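You operate a simulated robot arm through the tools that you are given. There is no shell and no other tool.

Carry out the task below with a simulated robot arm. There is one attempt and no reset: what you move stays moved.

## Task
Fill the empty wash tank to between MIN and MAX and warm it to 60 C.
Fine: shut the drain first; shut the fill lever and switch the heat off at the end.
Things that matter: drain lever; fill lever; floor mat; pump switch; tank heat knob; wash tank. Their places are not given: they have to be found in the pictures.

It is judged by the outcome, as a careful person would: the job done as asked, and still so three seconds after it is handed in. It fails if anything else is knocked over, pushed out of place, dropped, spilled or broken.

## Robot
A 6-joint arm with a two-finger parallel gripper, fixed in place. Base frame: the origin is at the foot of the arm, x ahead of it, y to its left, z up. Readings come in mm, degrees, newtons and seconds.
With the tool pointing down near the work surface it reaches from about 180 to 760 mm from the base axis. Its first joint turns from -166.0 to 166.0 degrees. Payload 3.43 kg.
Tool frame: the origin (TCP) lies between the finger pads and is the grasp point; the fingertips stand 34 mm ahead of it; z points along the fingers, y is the line along which they close. Largest opening 128 mm; finger width 24, thickness 12; the body of the gripper, 48 by 130 mm, starts 96 mm behind the TCP.
Orientation is that of the tool frame in the base frame, as a unit quaternion [x, y, z, w]. With the fingers straight down and closing along the base's y, the tool's x points along the base's -x, its y along +y and its z along -z.

## Interface
- The arm moves only by the tool nudge_tool. Its argument "plan" is a list of rows, each a list of 7 numbers: the shift along the base's x, y, z in mm, then the turn, a rotation vector about the base's x, y, z in degrees, then the gripper command, from -1 (fully open) to 1 (shut), values between in proportion. In form: [[tx, ty, tz, rx, ry, rz, jaw], ...]. A call has 1 to 20 rows; each row shifts and turns the commanded pose from where the row before left it. Rows are played at 5 a second. More than 50 mm and 8.6 degrees between two rows, or a gripper value outside its range, and nothing of the call is played. A pose out of reach is approached as far as the arm can. The call stops where the force on the tool passes 40 N (or 10 N more than at its start, if that is more) or the arm is blocked; 0.2 s more then pass. The fingers move at their own pace (about 45 mm/s each) and stop on an object; they squeeze with about 20 N. The grip force told is the motor's: it shows also when the fingers shut on nothing. Time passes only in rows, and 0.2 s behind the last, so rows that do not move let the fingers close. It gives the time, the measured TCP pose, the force on the tool (base axes), the opening and the grip force at its end, in the units of the frame above (readings bear some noise), with the torque about the TCP (base axes, N m) and any sound that the robot's microphone picked up.
- Cameras (640 x 400 px; columns grow to the right, rows downward): "scene" is fixed at [230.6, 640.3, 1352]; the picture's right is [-0.79, -0.62, 0.00], its down [-0.38, 0.48, -0.79] and it looks along [0.49, -0.62, -0.62] (base axes); focal length 312 px, centre (320, 200). "wrist" rides on the gripper at [76, -11, -160] in the tool frame; the picture's right is [0.15, 0.99, 0.00], its down [-0.88, 0.13, -0.46] and it looks along [-0.45, 0.07, 0.89] (tool axes); focal length 234 px, centre (320, 200).
- capture(camera): a new picture of that camera. No time passes.
- pixel_to_xyz(camera, pixels): there is no depth. For up to 12 entries [column, row, z] of the newest picture of that camera ("zoom" is the newest enlarged one), the place [x, y] in the base frame at which the ray of that pixel passes the height z, good to about 2 mm, but the place of the scene camera against the robot may be out by one fixed shift of up to 18 mm in any direction. No time passes.
- close_up(camera, box): a new picture of the part [left, top, right, bottom] of that camera's present view, enlarged. No time passes.
- job_done(): hands the job in; it is judged then, once.

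Unless the task says otherwise, let go and move clear before handing in.

The tools are called after ">>>" as name(argument=value, ...) on one line, values as JSON. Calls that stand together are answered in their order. nudge_tool: Moves the arm, as the interface text tells. Its arguments: {"type":"object","properties":{"plan":{"type":"array"}},"required":["plan"]} The other tools are called the same way: capture (camera) takes a picture; pixel_to_xyz (camera, pixels) gives the place at which the rays of pixels pass given heights; close_up (camera, box) takes an enlarged picture of a part of a camera's view; job_done () hands the job in.

At the start:

```text
time: 0.0
tool_pos: [613.3, -10.2, 993.0]
tool_rot: [0.0, 1.0, 0.001, 0.0]
ft_force: [-0.7, 0.5, 0.9]
ft_torque: [0.01, -0.01, 0.02]
finger_gap: 128.1
grip_force: 0.0
```

scene: 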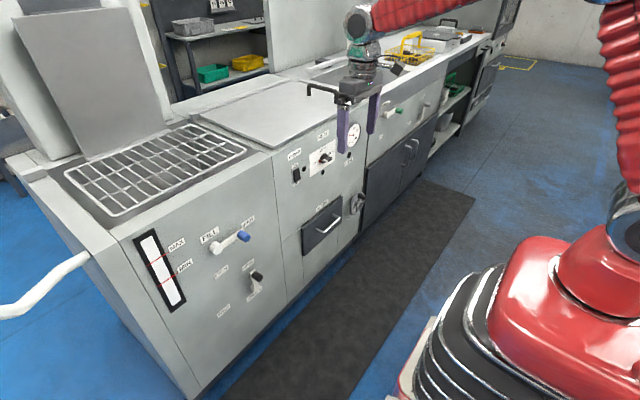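
wrist: 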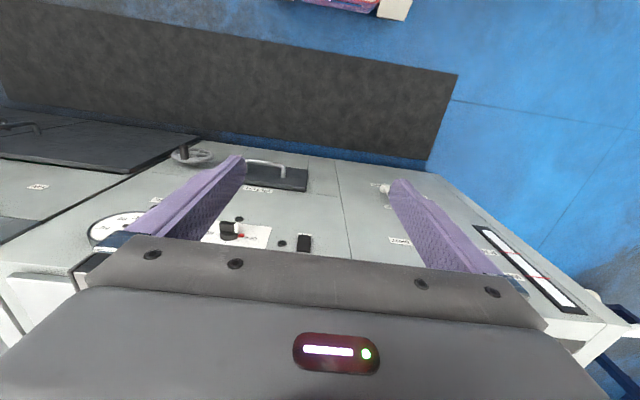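

The scene picture shows the cabinet front with a sight gauge (about 160,270), a blue-tipped fill lever (230,240), a black-tipped lever below (255,280), and a knob, switch and dial near (300-355,130-175). I'll look at these enlarged before moving.

>>> close_up(camera="scene", box=[130, 200, 290, 330])

>>> close_up(camera="scene", box=[270, 110, 390, 250])

>>> close_up(camera="wrist", box=[80, 140, 400, 270])

```text
3.08 times, centred on (210, 265) of scene
```

zoom: 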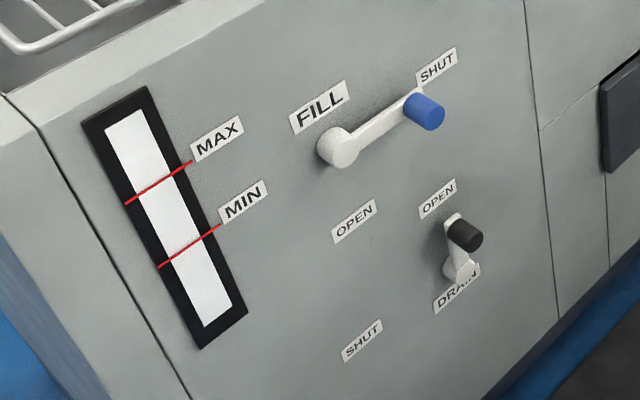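

```text
2.86 times, centred on (330, 180) of scene
```

zoom: 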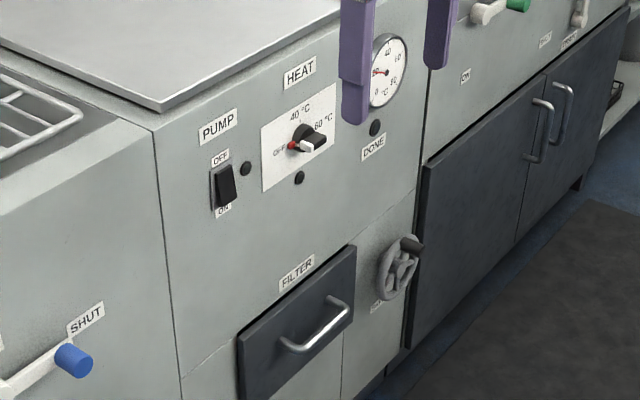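

```text
2.00 times, centred on (240, 205) of wrist
```

zoom: 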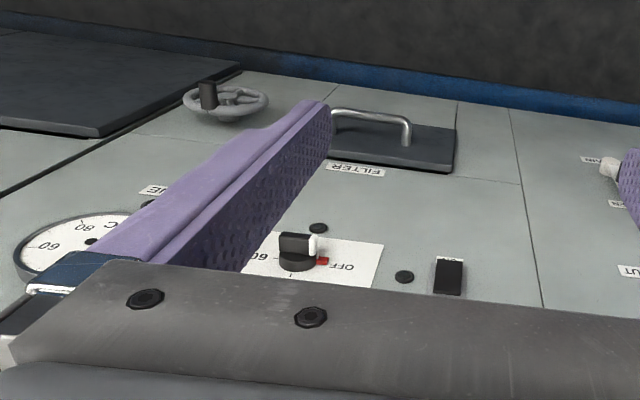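

The enlarged views show FILL pointing right at SHUT (blue tip, zoom 425,110), DRAIN pointing up at OPEN (black tip, 463,235), the heat knob at OFF and the pump rocker beside it. Matching the wrist and scene rays puts the knob near (835,-165,755), so the front is a vertical face. I'll back off and turn the tool to point forward (+x).

>>> nudge_tool(plan=[[-10, 0, -10, 0, -8, 0, -1], [-10, 0, -10, 0, -8, 0, -1], [-10, 0, -10, 0, -8, 0, -1], [-10, 0, -10, 0, -8, 0, -1], [-10, 0, -10, 0, -8, 0, -1], [-10, 0, -10, 0, -8, 0, -1], [-10, 0, -10, 0, -8, 0, -1], [-10, 0, -10, 0, -8, 0, -1], [-10, 0, -10, 0, -8, 0, -1], [-10, 0, -10, 0, -8, 0, -1], [-10, 0, -10, 0, -8, 0, -1], [0, 0, 0, 0, -2, 0, -1], [0, 0, 0, 0, 0, 0, -1]])

```text
time: 2.8
tool_pos: [550.8, -11.9, 877.8]
tool_rot: [0.0, 0.707, 0.0, 0.707]
ft_force: [-0.3, 0.2, -0.9]
ft_torque: [0.01, -0.03, -0.04]
finger_gap: 128.2
grip_force: 0.0
out of reach, approached as far as the arm can: row 8, 9, 10
```

The arm ended at x=551 with the tool level; some rows on the way were out of reach. I'll take both pictures from here.

>>> capture(camera="scene")

>>> capture(camera="wrist")

```text
taken
```

scene: 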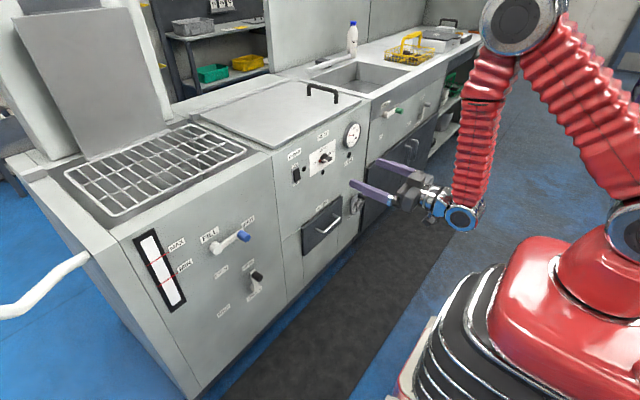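

```text
taken
```

wrist: 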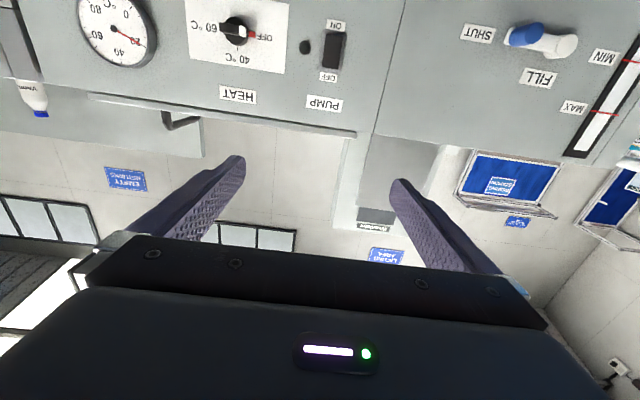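

>>> close_up(camera="wrist", box=[60, 0, 380, 130])

>>> close_up(camera="scene", box=[270, 110, 390, 220])

>>> close_up(camera="wrist", box=[430, 0, 640, 170])

>>> close_up(camera="scene", box=[120, 200, 290, 320])

```text
2.00 times, centred on (220, 65) of wrist
```

zoom: 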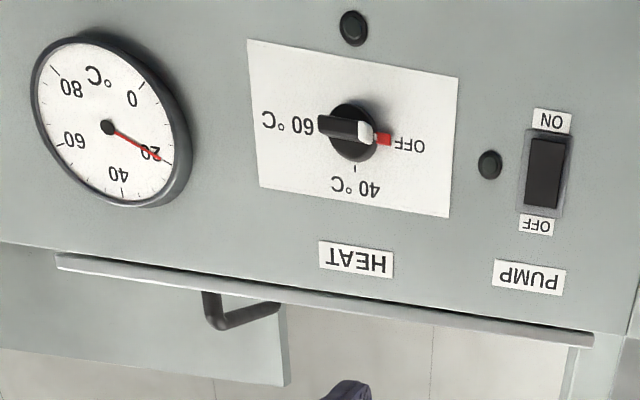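

```text
3.64 times, centred on (330, 165) of scene
```

zoom: 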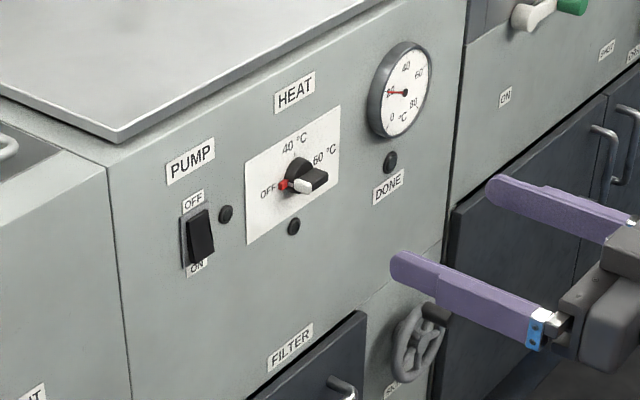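

```text
2.35 times, centred on (535, 85) of wrist
```

zoom: 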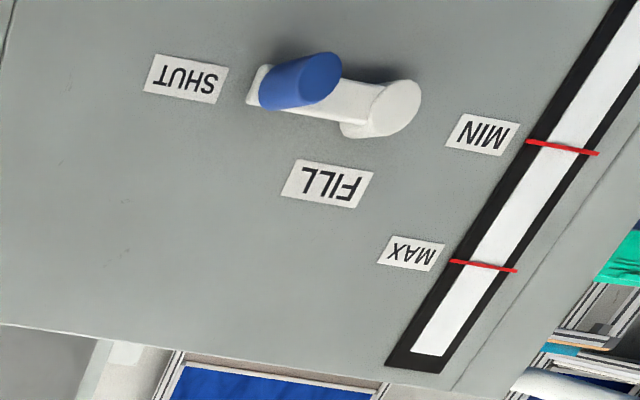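

```text
3.33 times, centred on (205, 260) of scene
```

zoom: 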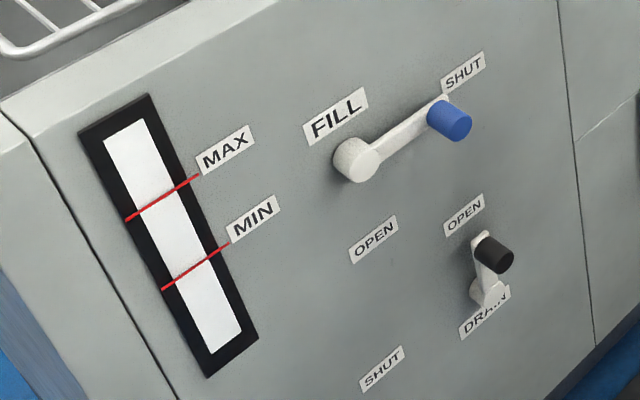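

The gauge reads about 20 °C, the knob is at OFF with 40 at the top and 60 on the right, and the DONE lamp (zoom 390,160) is dark. Next I'll move over in front of the lever panel, staying about 200 mm off the face, to view it with the wrist camera.

>>> nudge_tool(plan=[[4, 26, -16, 0, 0, 0, -1], [4, 26, -16, 0, 0, 0, -1], [4, 26, -16, 0, 0, 0, -1], [4, 26, -16, 0, 0, 0, -1], [4, 26, -16, 0, 0, 0, -1], [4, 26, -16, 0, 0, 0, -1], [4, 26, -16, 0, 0, 0, -1], [4, 26, -16, 0, 0, 0, -1], [4, 26, -16, 0, 0, 0, -1], [4, 26, -16, 0, 0, 0, -1], [4, 26, -16, 0, 0, 0, -1], [4, 26, -16, 0, 0, 0, -1], [0, 0, 0, 0, 0, 0, -1]])

>>> capture(camera="wrist")

>>> capture(camera="scene")

```text
time: 5.6
tool_pos: [597.6, 299.8, 686.6]
tool_rot: [0.0, 0.707, 0.001, 0.707]
ft_force: [-0.4, 0.1, 0.4]
ft_torque: [-0.01, -0.02, 0.06]
finger_gap: 128.0
grip_force: 0.1
```

```text
taken
```

wrist: 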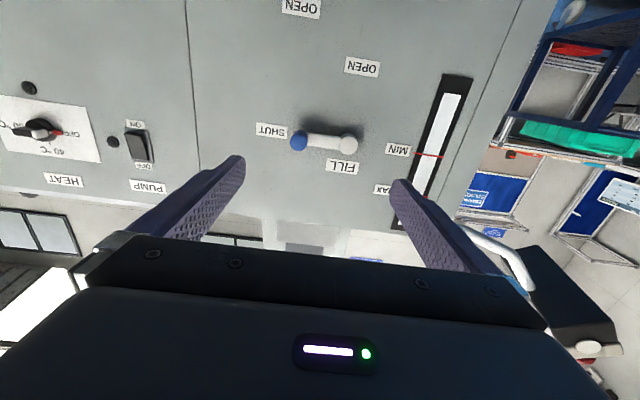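

```text
taken
```

scene: 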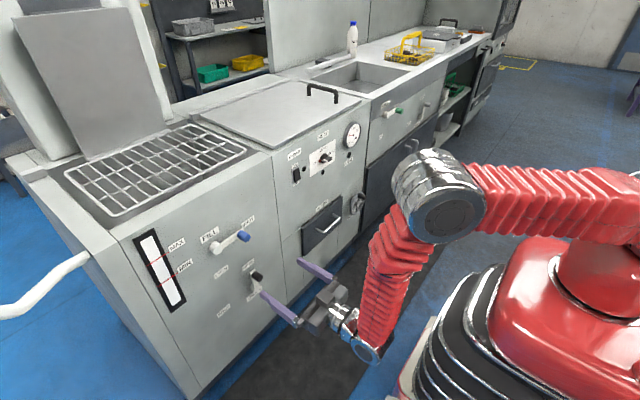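

The wrist view now has the fill lever: blue tip at (299,142), hub at (347,145), with the sight gauge to its right. I'll read rays for these from both cameras to triangulate.

>>> pixel_to_xyz(camera="wrist", pixels=[[299, 142, 660], [299, 142, 700], [348, 145, 660], [348, 145, 700], [271, 130, 700], [362, 67, 600], [362, 67, 560], [300, 7, 500], [300, 7, 560]])

>>> pixel_to_xyz(camera="scene", pixels=[[244, 236, 680], [244, 236, 720], [215, 248, 680], [215, 248, 720], [249, 222, 680], [249, 222, 720], [221, 268, 600], [221, 268, 560]])

>>> close_up(camera="wrist", box=[230, 0, 470, 200])

>>> close_up(camera="scene", box=[190, 210, 290, 320])

```text
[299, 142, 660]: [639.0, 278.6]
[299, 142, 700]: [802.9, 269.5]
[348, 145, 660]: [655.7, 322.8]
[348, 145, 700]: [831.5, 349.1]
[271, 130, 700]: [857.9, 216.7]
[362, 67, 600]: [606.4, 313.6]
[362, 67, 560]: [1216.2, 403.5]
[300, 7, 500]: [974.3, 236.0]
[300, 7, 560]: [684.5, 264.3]
```

```text
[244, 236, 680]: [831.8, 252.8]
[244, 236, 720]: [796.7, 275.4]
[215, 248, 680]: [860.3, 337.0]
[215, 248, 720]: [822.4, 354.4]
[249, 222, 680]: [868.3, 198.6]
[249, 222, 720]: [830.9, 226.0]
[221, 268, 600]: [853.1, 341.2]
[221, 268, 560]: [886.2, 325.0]
```

```text
2.00 times, centred on (350, 100) of wrist
```

zoom: 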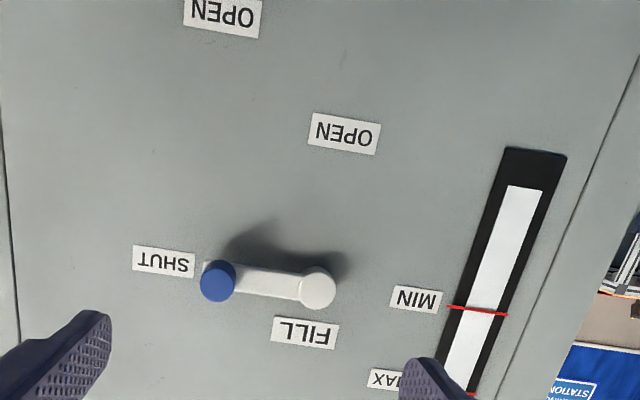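

```text
3.64 times, centred on (240, 265) of scene
```

zoom: 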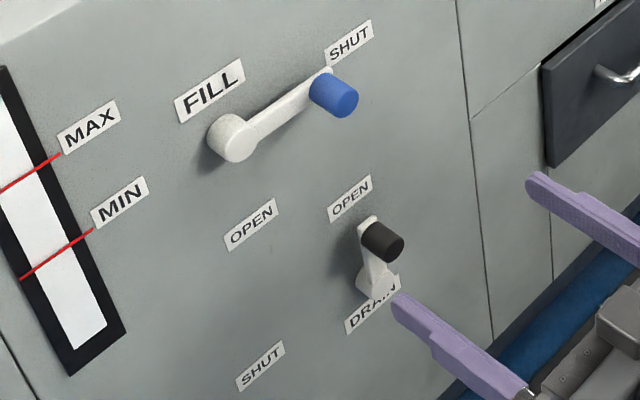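

Triangulating, the fill hub is near (833,349,700) and the blue grip end near (806,270,700), giving a lever radius of about 79 mm. The scene camera reads about 8 mm high. Now I'll lower to view the drain lever.

>>> nudge_tool(plan=[[0, 0, -25, 0, 0, 0, -1], [0, 0, -25, 0, 0, 0, -1], [0, 0, -25, 0, 0, 0, -1], [0, 0, -25, 0, 0, 0, -1], [0, 0, -25, 0, 0, 0, -1], [0, 0, 0, 0, 0, 0, -1]])

>>> capture(camera="wrist")

>>> close_up(camera="wrist", box=[200, 0, 440, 200])

>>> capture(camera="scene")

```text
time: 7.0
tool_pos: [598.5, 299.9, 563.2]
tool_rot: [0.0, 0.707, 0.0, 0.707]
ft_force: [0.7, -0.3, -0.9]
ft_torque: [0.03, 0.05, -0.01]
finger_gap: 127.9
grip_force: 0.1
```

```text
taken
```

wrist: 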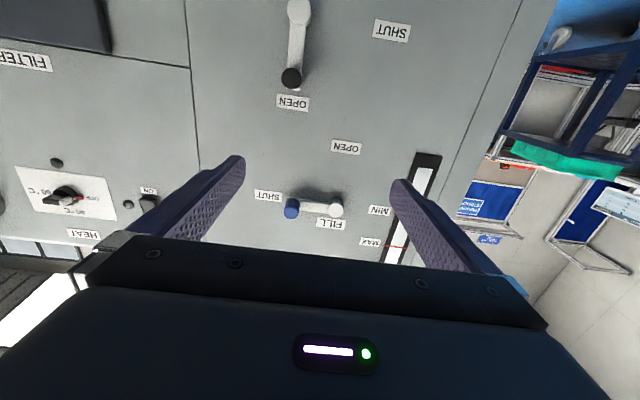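

```text
2.00 times, centred on (320, 100) of wrist
```

zoom: 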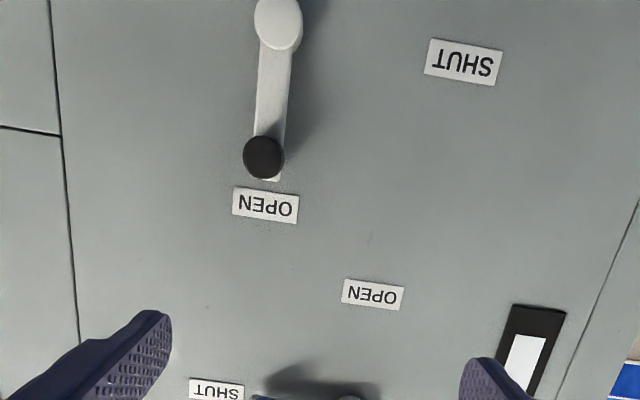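

```text
taken
```

scene: 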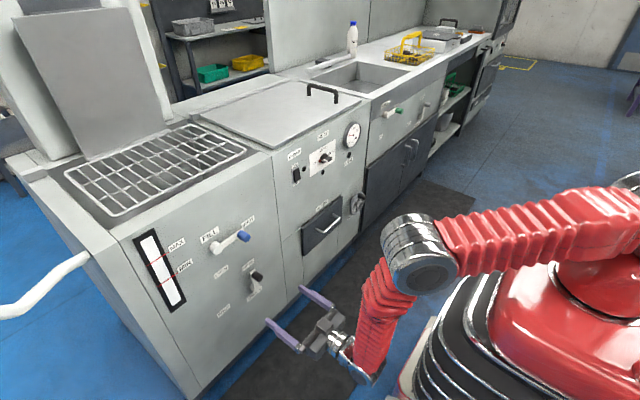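

The drain lever is now clear: hub at (298,11), black grip end at (291,78), and SHUT at (391,31). I'll read those rays and the ones already seen, for stereo against the earlier height.

>>> pixel_to_xyz(camera="wrist", pixels=[[291.5, 78.5, 520], [291.5, 78.5, 560], [298.5, 11, 400], [298.5, 11, 440], [291.5, 208, 600], [291.5, 208, 700], [336.5, 210, 600], [336.5, 210, 700], [346, 147, 560], [346, 147, 600], [293, 102, 540], [391, 31, 440]])

>>> pixel_to_xyz(camera="scene", pixels=[[257.3, 276.5, 520], [257.3, 276.5, 560], [251, 290, 480], [251, 290, 520]])

>>> close_up(camera="scene", box=[190, 210, 290, 320])

```text
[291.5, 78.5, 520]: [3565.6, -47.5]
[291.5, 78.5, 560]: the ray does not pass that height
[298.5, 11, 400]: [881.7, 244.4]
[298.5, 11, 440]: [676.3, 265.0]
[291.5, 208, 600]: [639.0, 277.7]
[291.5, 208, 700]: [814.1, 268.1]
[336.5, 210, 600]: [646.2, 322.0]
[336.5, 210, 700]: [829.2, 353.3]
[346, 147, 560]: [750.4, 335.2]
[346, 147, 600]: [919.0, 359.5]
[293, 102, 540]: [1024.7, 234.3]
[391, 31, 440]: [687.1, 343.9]
```

```text
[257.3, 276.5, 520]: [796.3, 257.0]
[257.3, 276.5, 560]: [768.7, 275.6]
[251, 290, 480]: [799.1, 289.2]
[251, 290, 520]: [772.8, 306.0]
```

```text
3.64 times, centred on (240, 265) of scene
```

zoom: 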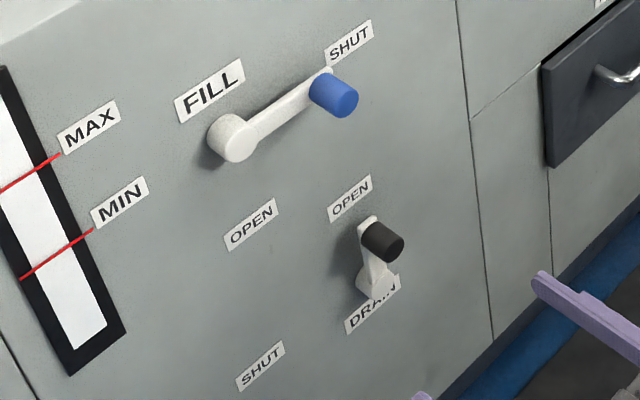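

Stereo puts the drain grip end near (806,249,491) and its hub near (833,249,410), radius about 80 mm, with the panel face near x=851. I'll line up in front of the black grip with the jaws half open, stop short and check the alignment.

>>> nudge_tool(plan=[[0, -13, -18, 0, 0, 0, 0.0], [0, -13, -18, 0, 0, 0, 0.0], [0, -13, -18, 0, 0, 0, 0.0], [0, -12, -18, 0, 0, 0, 0.0], [20, 0, 0, 0, 0, 0, 0.0], [25, 0, 0, 0, 0, 0, 0.0], [25, 0, 0, 0, 0, 0, 0.0], [25, 0, 0, 0, 0, 0, 0.0], [15, 0, 0, 0, 0, 0, 0.0], [0, 0, 0, 0, 0, 0, 0.0]])

>>> capture(camera="wrist")

>>> close_up(camera="scene", box=[190, 210, 350, 330])

```text
time: 9.2
tool_pos: [706.7, 248.1, 490.7]
tool_rot: [0.0, 0.707, 0.0, 0.707]
ft_force: [0.6, -0.5, 0.5]
ft_torque: [0.02, -0.02, -0.03]
finger_gap: 64.1
grip_force: 0.1
```

```text
taken
```

wrist: 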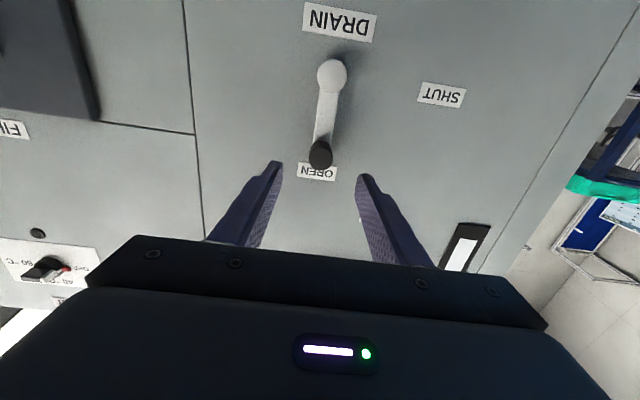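

```text
3.33 times, centred on (270, 270) of scene
```

zoom: 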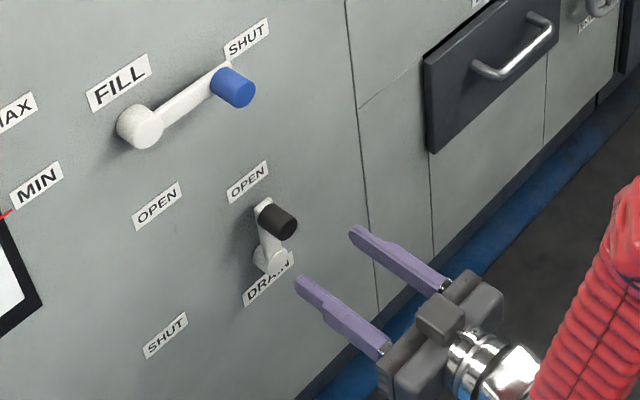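

The black grip (320,153) sits centred between the two fingers in the wrist view. I'll read its ray from here for a second depth fix.

>>> close_up(camera="wrist", box=[260, 40, 400, 200])

>>> pixel_to_xyz(camera="wrist", pixels=[[320, 155, 460], [320, 155, 500], [331.5, 76, 410], [331.5, 76, 420], [441, 95, 430], [441, 95, 440], [317, 173, 500], [317, 173, 540]])

```text
2.50 times, centred on (330, 120) of wrist
```

zoom: 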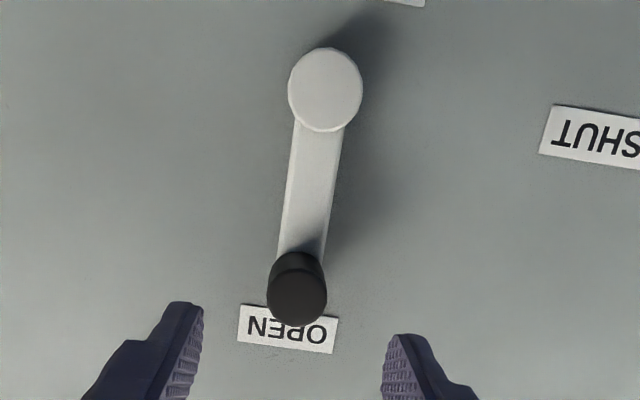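

```text
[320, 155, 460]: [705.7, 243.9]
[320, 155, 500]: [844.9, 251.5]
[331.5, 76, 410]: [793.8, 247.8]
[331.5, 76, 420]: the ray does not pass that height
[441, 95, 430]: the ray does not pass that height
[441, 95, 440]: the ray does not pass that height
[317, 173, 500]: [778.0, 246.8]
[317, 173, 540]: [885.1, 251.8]
```

Two wrist poses agree: drain grip front at x≈800, y≈249.5, z≈491, and hub at (834,249.5,409). I'll advance until the fingertips are at about x=832 (TCP 798), then close on the grip.

>>> nudge_tool(plan=[[20, 0.5, 0, 0, 0, 0, 0.0], [20, 0.5, 0, 0, 0, 0, 0.0], [20, 0, 0, 0, 0, 0, 0.0], [16, 0, 0, 0, 0, 0, 0.0], [15, 0, 0, 0, 0, 0, 0.0], [0, 0, 0, 0, 0, 0, 0.0]])

>>> capture(camera="wrist")

>>> close_up(camera="scene", box=[190, 210, 350, 330])

```text
time: 10.6
tool_pos: [797.3, 248.5, 490.5]
tool_rot: [0.0, 0.707, 0.0, 0.707]
ft_force: [0.1, 0.4, 0.0]
ft_torque: [0.01, -0.03, -0.02]
finger_gap: 64.0
grip_force: 0.1
```

```text
taken
```

wrist: 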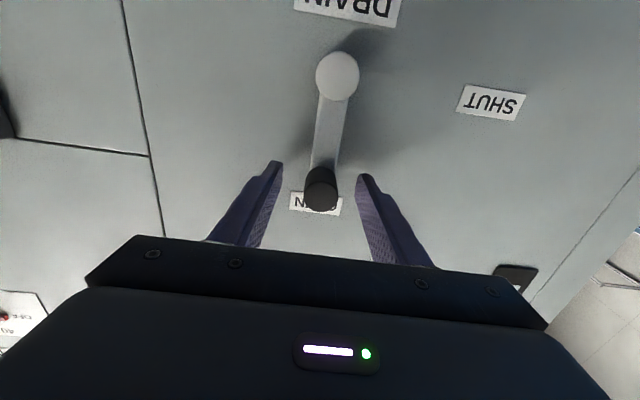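

```text
3.33 times, centred on (270, 270) of scene
```

zoom: 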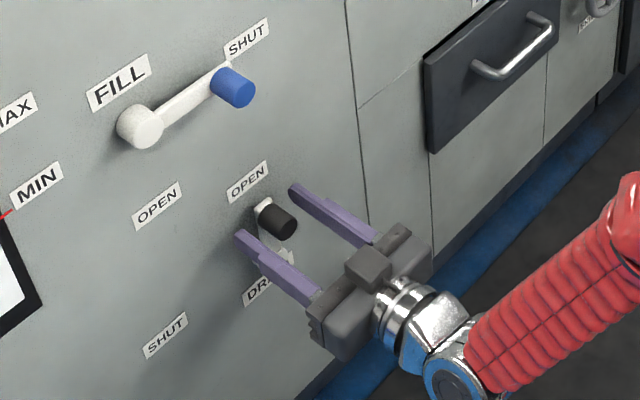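

The black grip (320,190) is now between the fingers and there is no contact force. I'll close on it.

>>> nudge_tool(plan=[[0, 0, 0, 0, 0, 0, 0.4], [0, 0, 0, 0, 0, 0, 1], [0, 0, 0, 0, 0, 0, 1], [0, 0, 0, 0, 0, 0, 1], [0, 0, 0, 0, 0, 0, 1]])

>>> capture(camera="wrist")

```text
time: 11.8
tool_pos: [797.0, 249.9, 489.4]
tool_rot: [0.0, 0.706, 0.001, 0.708]
ft_force: [1.6, 7.7, -0.8]
ft_torque: [0.09, 0.22, 0.0]
finger_gap: 26.4
grip_force: 44.6
```

```text
taken
```

wrist: 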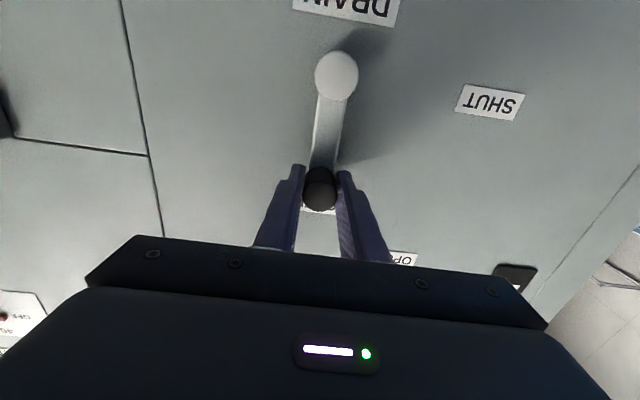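

The gripper holds the grip (gap 26 mm, force 45 N). I'll start rotating the drain lever toward SHUT (+y) on an arc, turning the tool with it, and check after the first 30 degrees.

>>> nudge_tool(plan=[[0, 10.57, -0.7, -7.5, 0, 0, 1], [0, 10.39, -2.07, -7.5, 0, 0, 1], [0, 10.04, -3.4, -7.5, 0, 0, 1], [0, 9.5, -4.69, -7.5, 0, 0, 1]])

>>> capture(camera="wrist")

>>> close_up(camera="scene", box=[190, 210, 350, 330])

```text
time: 12.8
tool_pos: [792.6, 284.1, 485.8]
tool_rot: [-0.183, 0.685, -0.184, 0.681]
ft_force: [25.7, -10.6, -17.9]
ft_torque: [-0.19, 0.3, -0.16]
finger_gap: 26.2
grip_force: 45.2
out of reach, approached as far as the arm can: row 3, 4
```

```text
taken
```

wrist: 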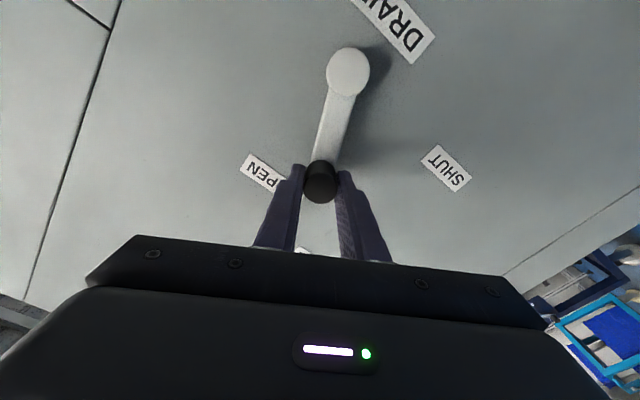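

```text
3.33 times, centred on (270, 270) of scene
```

zoom: 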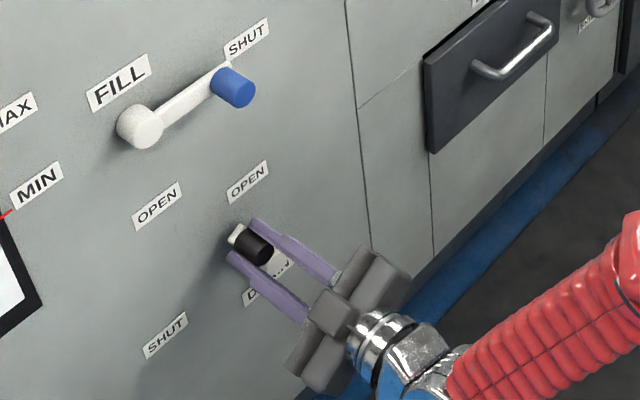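

The lever moved about 25 degrees, but the readings say the arm is at its reach limit (x fell to 792.6 with 25 N along x). I'll look at the arm's posture before going on.

>>> capture(camera="scene")

```text
taken
```

scene: 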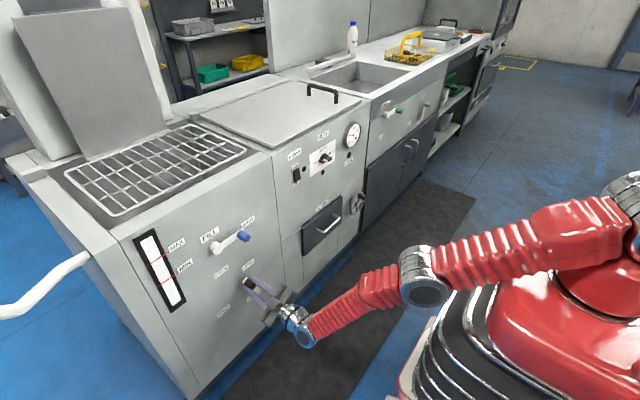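

The arm is nearly stretched out, with the lever only about 24 degrees over, so holding the grip with a level tool won't reach SHUT. I'll let go, back off, undo the roll, and come back with closed fingers pitched down and yawed outward to push the lever the rest of the way.

>>> nudge_tool(plan=[[0, 0, 0, 0, 0, 0, 0.2], [0, 0, 0, 0, 0, 0, 0.0], [0, 0, 0, 0, 0, 0, 0.0], [-20, 0, 0, 0, 0, 0, 0.0], [-25, 0, 0, 0, 0, 0, 0.0], [-25, 0, 0, 0, 0, 0, 0.0], [-25, 0, 0, 0, 0, 0, 0.0], [0, 0, 0, 0, 0, 0, 0.0]])

>>> capture(camera="wrist")

>>> close_up(camera="scene", box=[190, 210, 350, 330])

```text
time: 14.6
tool_pos: [696.1, 286.2, 489.5]
tool_rot: [-0.181, 0.683, -0.185, 0.683]
ft_force: [-0.2, 0.2, -0.2]
ft_torque: [-0.01, -0.01, -0.04]
finger_gap: 64.0
grip_force: 0.1
```

```text
taken
```

wrist: 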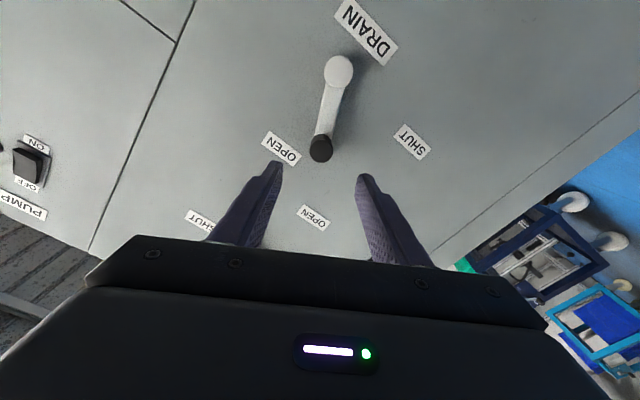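

```text
3.33 times, centred on (270, 270) of scene
```

zoom: 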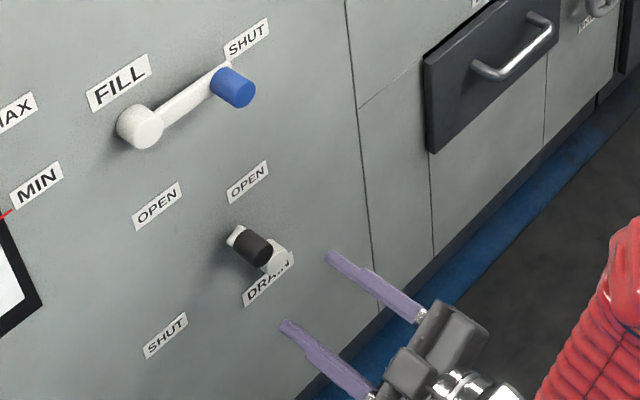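

The lever stayed at about 25 degrees. Backed off here, I'll close the fingers, undo the roll, pitch 30 degrees down and yaw 16 degrees outward.

>>> nudge_tool(plan=[[0, -8, 3, 7.5, 0, 0, 0.5], [0, -8, 3, 7.5, 0, 0, 1], [0, -8, 3, 7.5, 0, 0, 1], [0, -8, 3, 7.5, 0, 0, 1], [0, -8, 3, 0, 7.5, 0, 1], [0, -8, 3, 0, 7.5, 0, 1], [0, 0, 3, 0, 7.5, 0, 1], [0, 0, 3, 0, 7.5, 0, 1], [0, 0, 3, 0, 0, 8, 1], [0, 0, 3, 0, 0, 8, 1], [0, 0, 0, 0, 0, 0, 1]])

>>> capture(camera="wrist")

>>> close_up(camera="wrist", box=[220, 60, 460, 240])

>>> capture(camera="scene")

```text
time: 17.0
tool_pos: [696.4, 239.3, 519.7]
tool_rot: [-0.12, 0.858, 0.069, 0.495]
ft_force: [-0.1, 0.2, -0.7]
ft_torque: [0.0, 0.0, -0.01]
finger_gap: 0.0
grip_force: 19.8
```

```text
taken
```

wrist: 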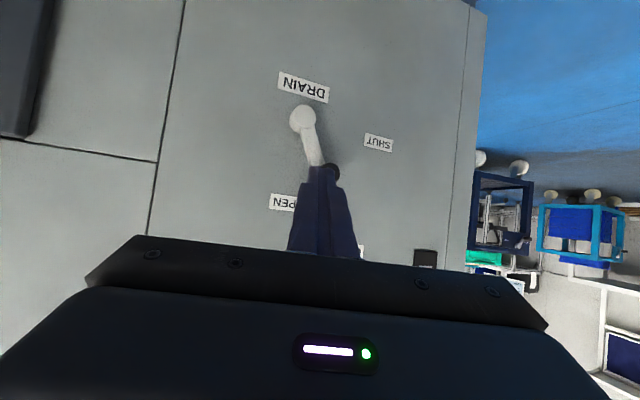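

```text
2.22 times, centred on (340, 150) of wrist
```

zoom: 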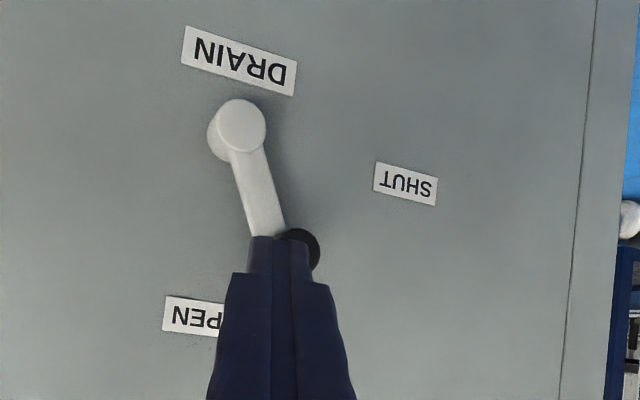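

```text
taken
```

scene: 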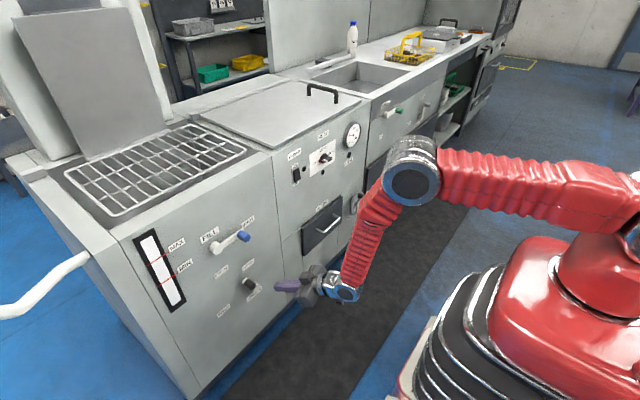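

The tool now points down and outward with closed fingers (wrist 320,175), just right of the black grip. I'll advance beside the grip with the tips at about x=822, on its -y side, and check before pushing.

>>> nudge_tool(plan=[[20, 0, -4, 0, 0, 0, 1], [20, 0, -4, 0, 0, 0, 1], [20, 1, -4, 0, 0, 0, 1], [20, 1, -3.5, 0, 0, 0, 1], [17, 1, 0, 0, 0, 0, 1], [0, 0, 0, 0, 0, 0, 1]])

>>> capture(camera="wrist")

>>> close_up(camera="scene", box=[190, 210, 350, 330])

```text
time: 18.4
tool_pos: [795.1, 241.6, 504.1]
tool_rot: [-0.12, 0.858, 0.07, 0.495]
ft_force: [1.1, 0.2, -0.5]
ft_torque: [0.0, 0.01, 0.01]
finger_gap: 0.3
grip_force: 20.1
```

```text
taken
```

wrist: 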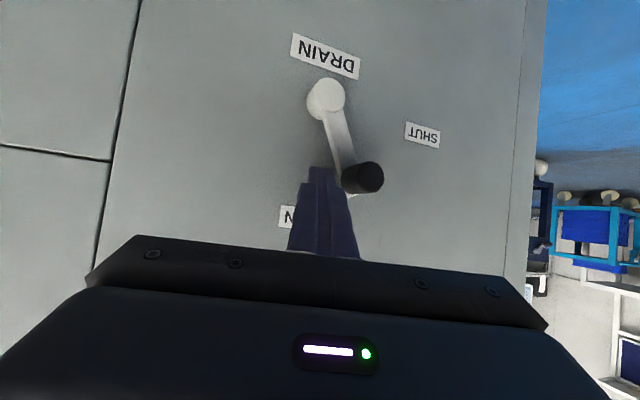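

```text
3.33 times, centred on (270, 270) of scene
```

zoom: 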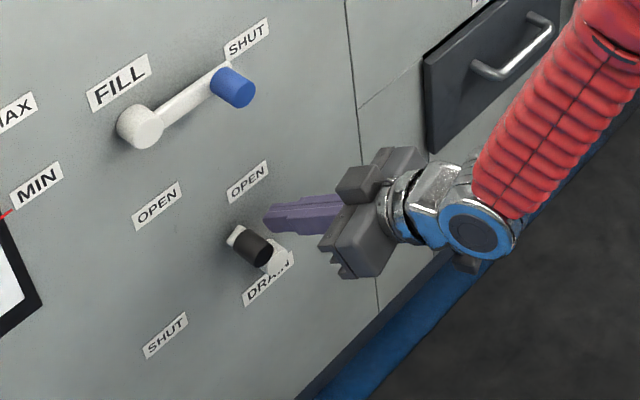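

The fingertips sit next to the black grip (wrist 362,178) on its -y side, with no contact yet. I'll push along the arc, first half.

>>> nudge_tool(plan=[[0, 4, 0, 0, 0, 0, 1], [0, 8.1, -0.85, 0, 0, 0, 1], [0, 7.97, -1.7, 0, 0, 0, 1], [0, 7.75, -2.51, 0, 0, 0, 1], [0, 7.44, -3.31, 0, 0, 0, 1], [0, 7.05, -4.07, 0, 0, 0, 1]])

>>> capture(camera="wrist")

>>> close_up(camera="scene", box=[190, 210, 350, 330])

```text
time: 19.8
tool_pos: [794.8, 284.4, 490.0]
tool_rot: [-0.12, 0.858, 0.069, 0.495]
ft_force: [0.3, -3.4, -2.7]
ft_torque: [-0.15, 0.06, -0.08]
finger_gap: 0.0
grip_force: 20.1
```

```text
taken
```

wrist: 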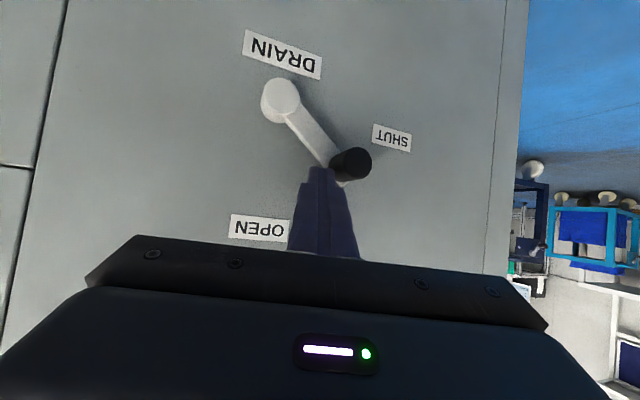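

```text
3.33 times, centred on (270, 270) of scene
```

zoom: 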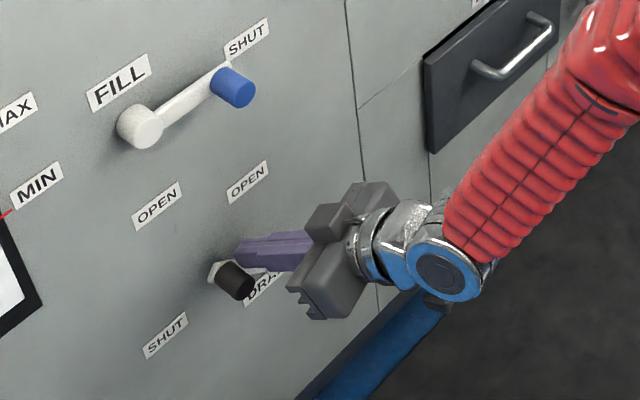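

The lever is now about halfway over and takes only about 4 N. I'll keep pushing along the arc.

>>> nudge_tool(plan=[[0, 6.59, -4.79, 0, 0, 0, 1], [0, 6.05, -5.45, 0, 0, 0, 1], [0, 5.45, -6.05, 0, 0, 0, 1], [0, 4.79, -6.59, 0, 0, 0, 1], [0, 4.07, -7.05, 0, 0, 0, 1]])

>>> capture(camera="wrist")

>>> close_up(camera="scene", box=[190, 210, 350, 330])

```text
time: 21.0
tool_pos: [794.3, 310.6, 462.3]
tool_rot: [-0.121, 0.857, 0.07, 0.495]
ft_force: [0.0, -0.4, 0.4]
ft_torque: [0.01, 0.0, -0.01]
finger_gap: 0.3
grip_force: 19.9
```

```text
taken
```

wrist: 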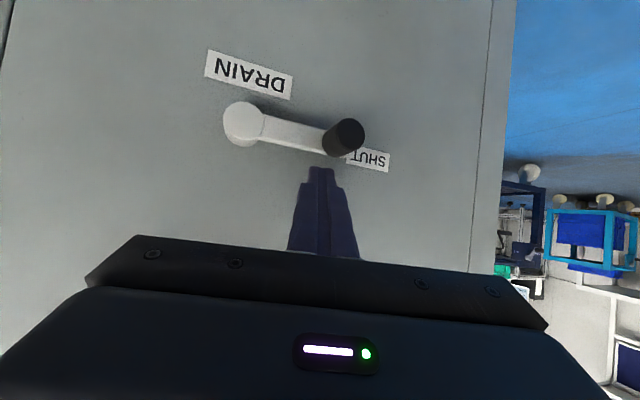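

```text
3.33 times, centred on (270, 270) of scene
```

zoom: 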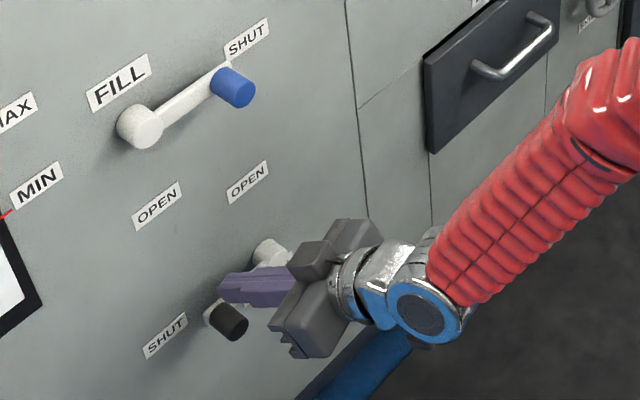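

The lever has gone over past the finger and the force is zero; in the wrist view its arm (243,123)-(335,148) runs parallel to the labels. I'll back off to confirm it lies at SHUT.

>>> nudge_tool(plan=[[0, 0, 10, 0, 0, 0, 1], [-15, 0, 15, 0, 0, 0, 1], [-25, 0, 20, 0, 0, 0, 1], [-25, -10, 25, 0, 0, 0, 1], [-25, -20, 25, 0, 0, 0, 1], [-25, -20, 25, 0, 0, 0, 1], [0, 0, 0, 0, 0, 0, 1]])

>>> capture(camera="wrist")

>>> close_up(camera="scene", box=[120, 200, 290, 330])

```text
time: 22.6
tool_pos: [677.5, 260.1, 580.9]
tool_rot: [-0.121, 0.858, 0.071, 0.495]
ft_force: [0.3, 0.6, -0.2]
ft_torque: [0.0, 0.0, 0.02]
finger_gap: 0.0
grip_force: 20.3
```

```text
taken
```

wrist: 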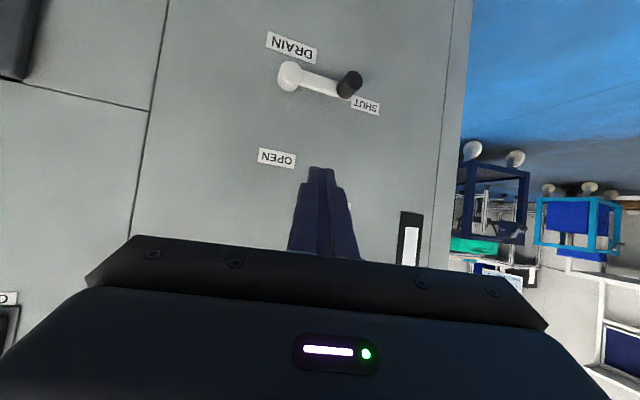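

```text
3.08 times, centred on (205, 265) of scene
```

zoom: 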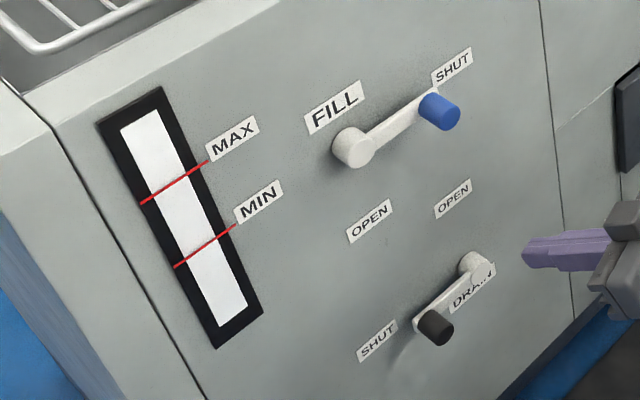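

The scene close-up confirms the drain lever lies horizontal at its SHUT label (377,340). Next is the fill lever: I'll level the tool again, open the jaws partway and line up in front of the blue grip at about y=270, z=700.

>>> nudge_tool(plan=[[0, 0, 12, 0, 0, -8, 0.5], [0, 0, 12, 0, 0, -8, 0.0], [2, 2, 12, 0, -7.5, 0, 0.0], [2, 2, 12, 0, -7.5, 0, 0.0], [2, 2, 12, 0, -7.5, 0, 0.0], [2, 2, 12, 0, -7.5, 0, 0.0], [2, 2, 12, 0, 0, 0, 0.0], [2, 0, 12, 0, 0, 0, 0.0], [2, 0, 12, 0, 0, 0, 0.0], [2, 0, 11, 0, 0, 0, 0.0], [0, 0, 0, 0, 0, 0, 0.0]])

>>> capture(camera="wrist")

>>> close_up(camera="wrist", box=[240, 40, 400, 200])

```text
time: 25.0
tool_pos: [694.6, 271.6, 698.7]
tool_rot: [0.0, 0.707, 0.0, 0.707]
ft_force: [0.1, 0.4, -0.1]
ft_torque: [0.03, 0.06, -0.02]
finger_gap: 64.3
grip_force: 0.0
```

```text
taken
```

wrist: 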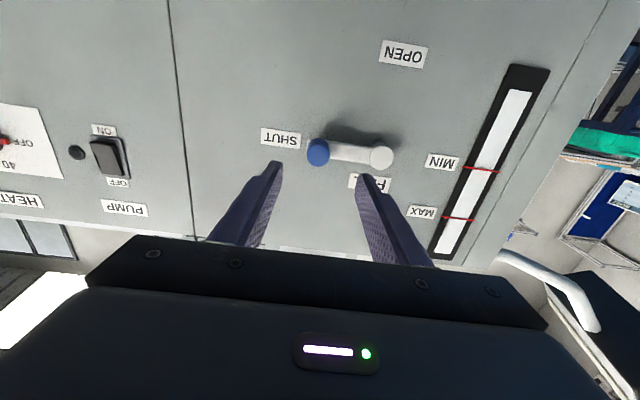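

```text
2.50 times, centred on (320, 120) of wrist
```

zoom: 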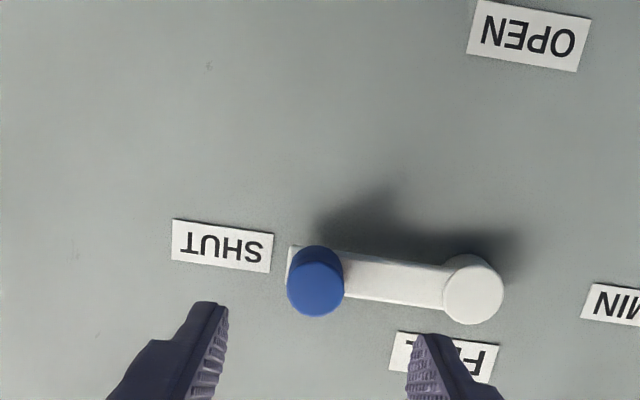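

The blue grip (317,155) sits nearly centred between the open fingers. I'll read its ray from this pose to set the final alignment.

>>> pixel_to_xyz(camera="wrist", pixels=[[317.6, 155.2, 680], [317.6, 155.2, 700], [381, 158, 680], [381, 158, 700], [486, 170, 700], [459, 217, 760], [520, 95, 600], [442, 255, 800]])

```text
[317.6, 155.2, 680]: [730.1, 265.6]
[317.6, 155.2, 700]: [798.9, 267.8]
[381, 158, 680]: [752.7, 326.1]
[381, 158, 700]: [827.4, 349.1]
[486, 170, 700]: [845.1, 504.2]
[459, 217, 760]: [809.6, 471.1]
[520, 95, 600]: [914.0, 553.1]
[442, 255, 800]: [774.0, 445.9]
```

The ray puts the grip front at about (800,268,700). I'll shift 3 mm in -y, advance to TCP x=789 with fingertips at 823, in front of the lever arm, and close.

>>> nudge_tool(plan=[[15, -1.5, 0.5, 0, 0, 0, 0.0], [20, -1.5, 0.5, 0, 0, 0, 0.0], [20, 0, 0, 0, 0, 0, 0.0], [20, 0, 0, 0, 0, 0, 0.0], [19, 0, 0, 0, 0, 0, 0.0], [0, 0, 0, 0, 0, 0, 0.0], [0, 0, 0, 0, 0, 0, 0.4], [0, 0, 0, 0, 0, 0, 1], [0, 0, 0, 0, 0, 0, 1], [0, 0, 0, 0, 0, 0, 1], [0, 0, 0, 0, 0, 0, 1]])

>>> capture(camera="wrist")

>>> close_up(camera="scene", box=[120, 180, 300, 330])

```text
time: 27.4
tool_pos: [788.6, 268.8, 700.8]
tool_rot: [-0.001, 0.707, 0.002, 0.707]
ft_force: [3.2, 13.5, -1.7]
ft_torque: [-0.02, 0.2, 0.07]
finger_gap: 25.3
grip_force: 44.6
```

```text
taken
```

wrist: 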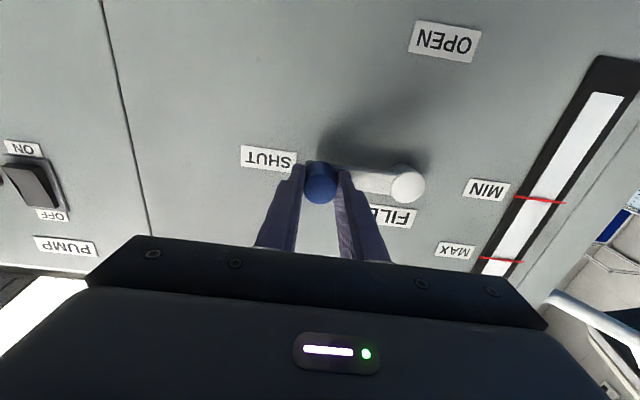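

```text
2.67 times, centred on (210, 255) of scene
```

zoom: 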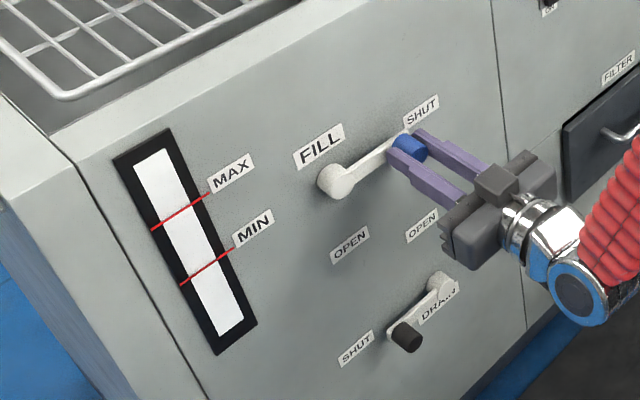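

The blue grip is held (gap 25 mm), and the sight gauge is visible at (540,180) in the wrist view. I'll turn the fill lever down toward OPEN, first 30 degrees.

>>> nudge_tool(plan=[[0, 0.68, -10.44, 0, 0, 0, 1], [0, 2.04, -10.26, 0, 0, 0, 1], [0, 3.36, -9.91, 0, 0, 0, 1], [0, 4.63, -9.38, 0, 0, 0, 1]])

>>> capture(camera="wrist")

>>> close_up(camera="scene", box=[120, 180, 300, 330])

```text
time: 28.4
tool_pos: [789.3, 276.6, 660.3]
tool_rot: [0.001, 0.707, -0.001, 0.707]
ft_force: [-0.3, -6.5, 0.1]
ft_torque: [0.27, -0.96, 0.65]
finger_gap: 26.0
grip_force: 44.5
```

```text
taken
```

wrist: 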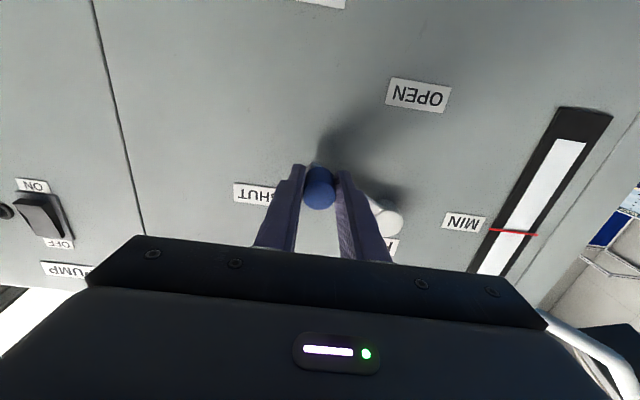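

```text
2.67 times, centred on (210, 255) of scene
```

zoom: 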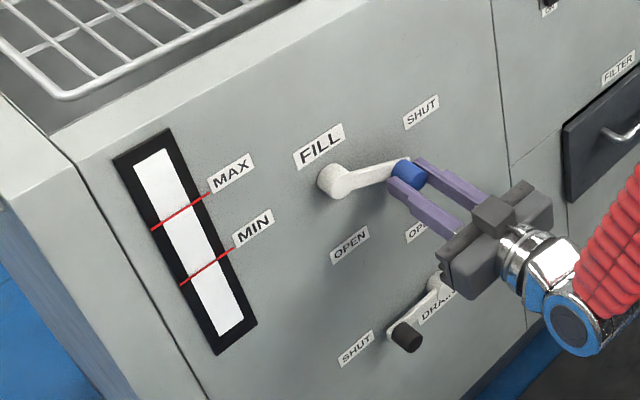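

The lever is following the arc with little force. I'll continue another 30 degrees.

>>> nudge_tool(plan=[[0, 5.81, -8.7, 0, 0, 0, 1], [0, 6.9, -7.86, 0, 0, 0, 1], [0, 7.86, -6.9, 0, 0, 0, 1], [0, 8.7, -5.81, 0, 0, 0, 1]])

>>> capture(camera="wrist")

>>> close_up(camera="scene", box=[120, 180, 300, 330])

```text
time: 29.4
tool_pos: [789.2, 305.7, 630.3]
tool_rot: [0.0, 0.709, -0.001, 0.705]
ft_force: [8.0, -14.5, -19.1]
ft_torque: [0.23, 0.55, 0.27]
finger_gap: 26.1
grip_force: 44.2
```

```text
taken
```

wrist: 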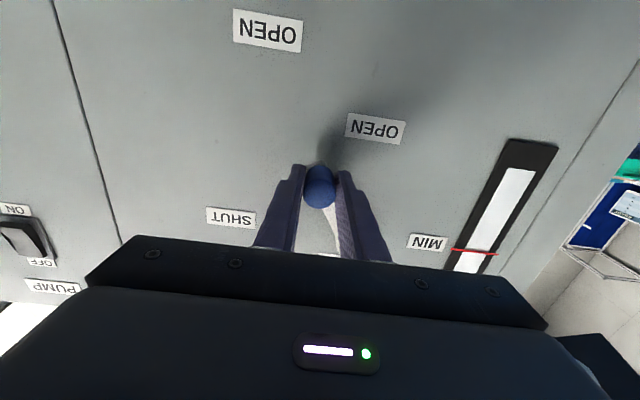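

```text
2.67 times, centred on (210, 255) of scene
```

zoom: 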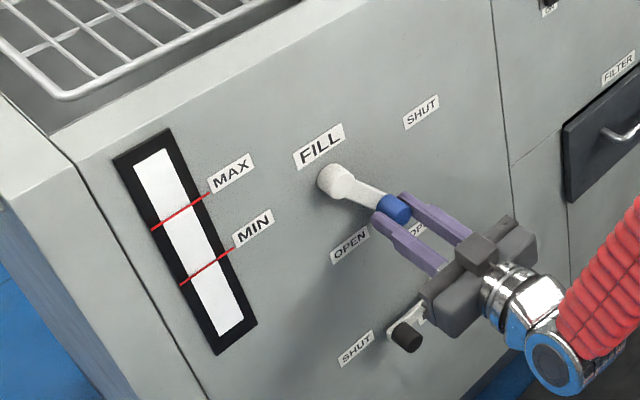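

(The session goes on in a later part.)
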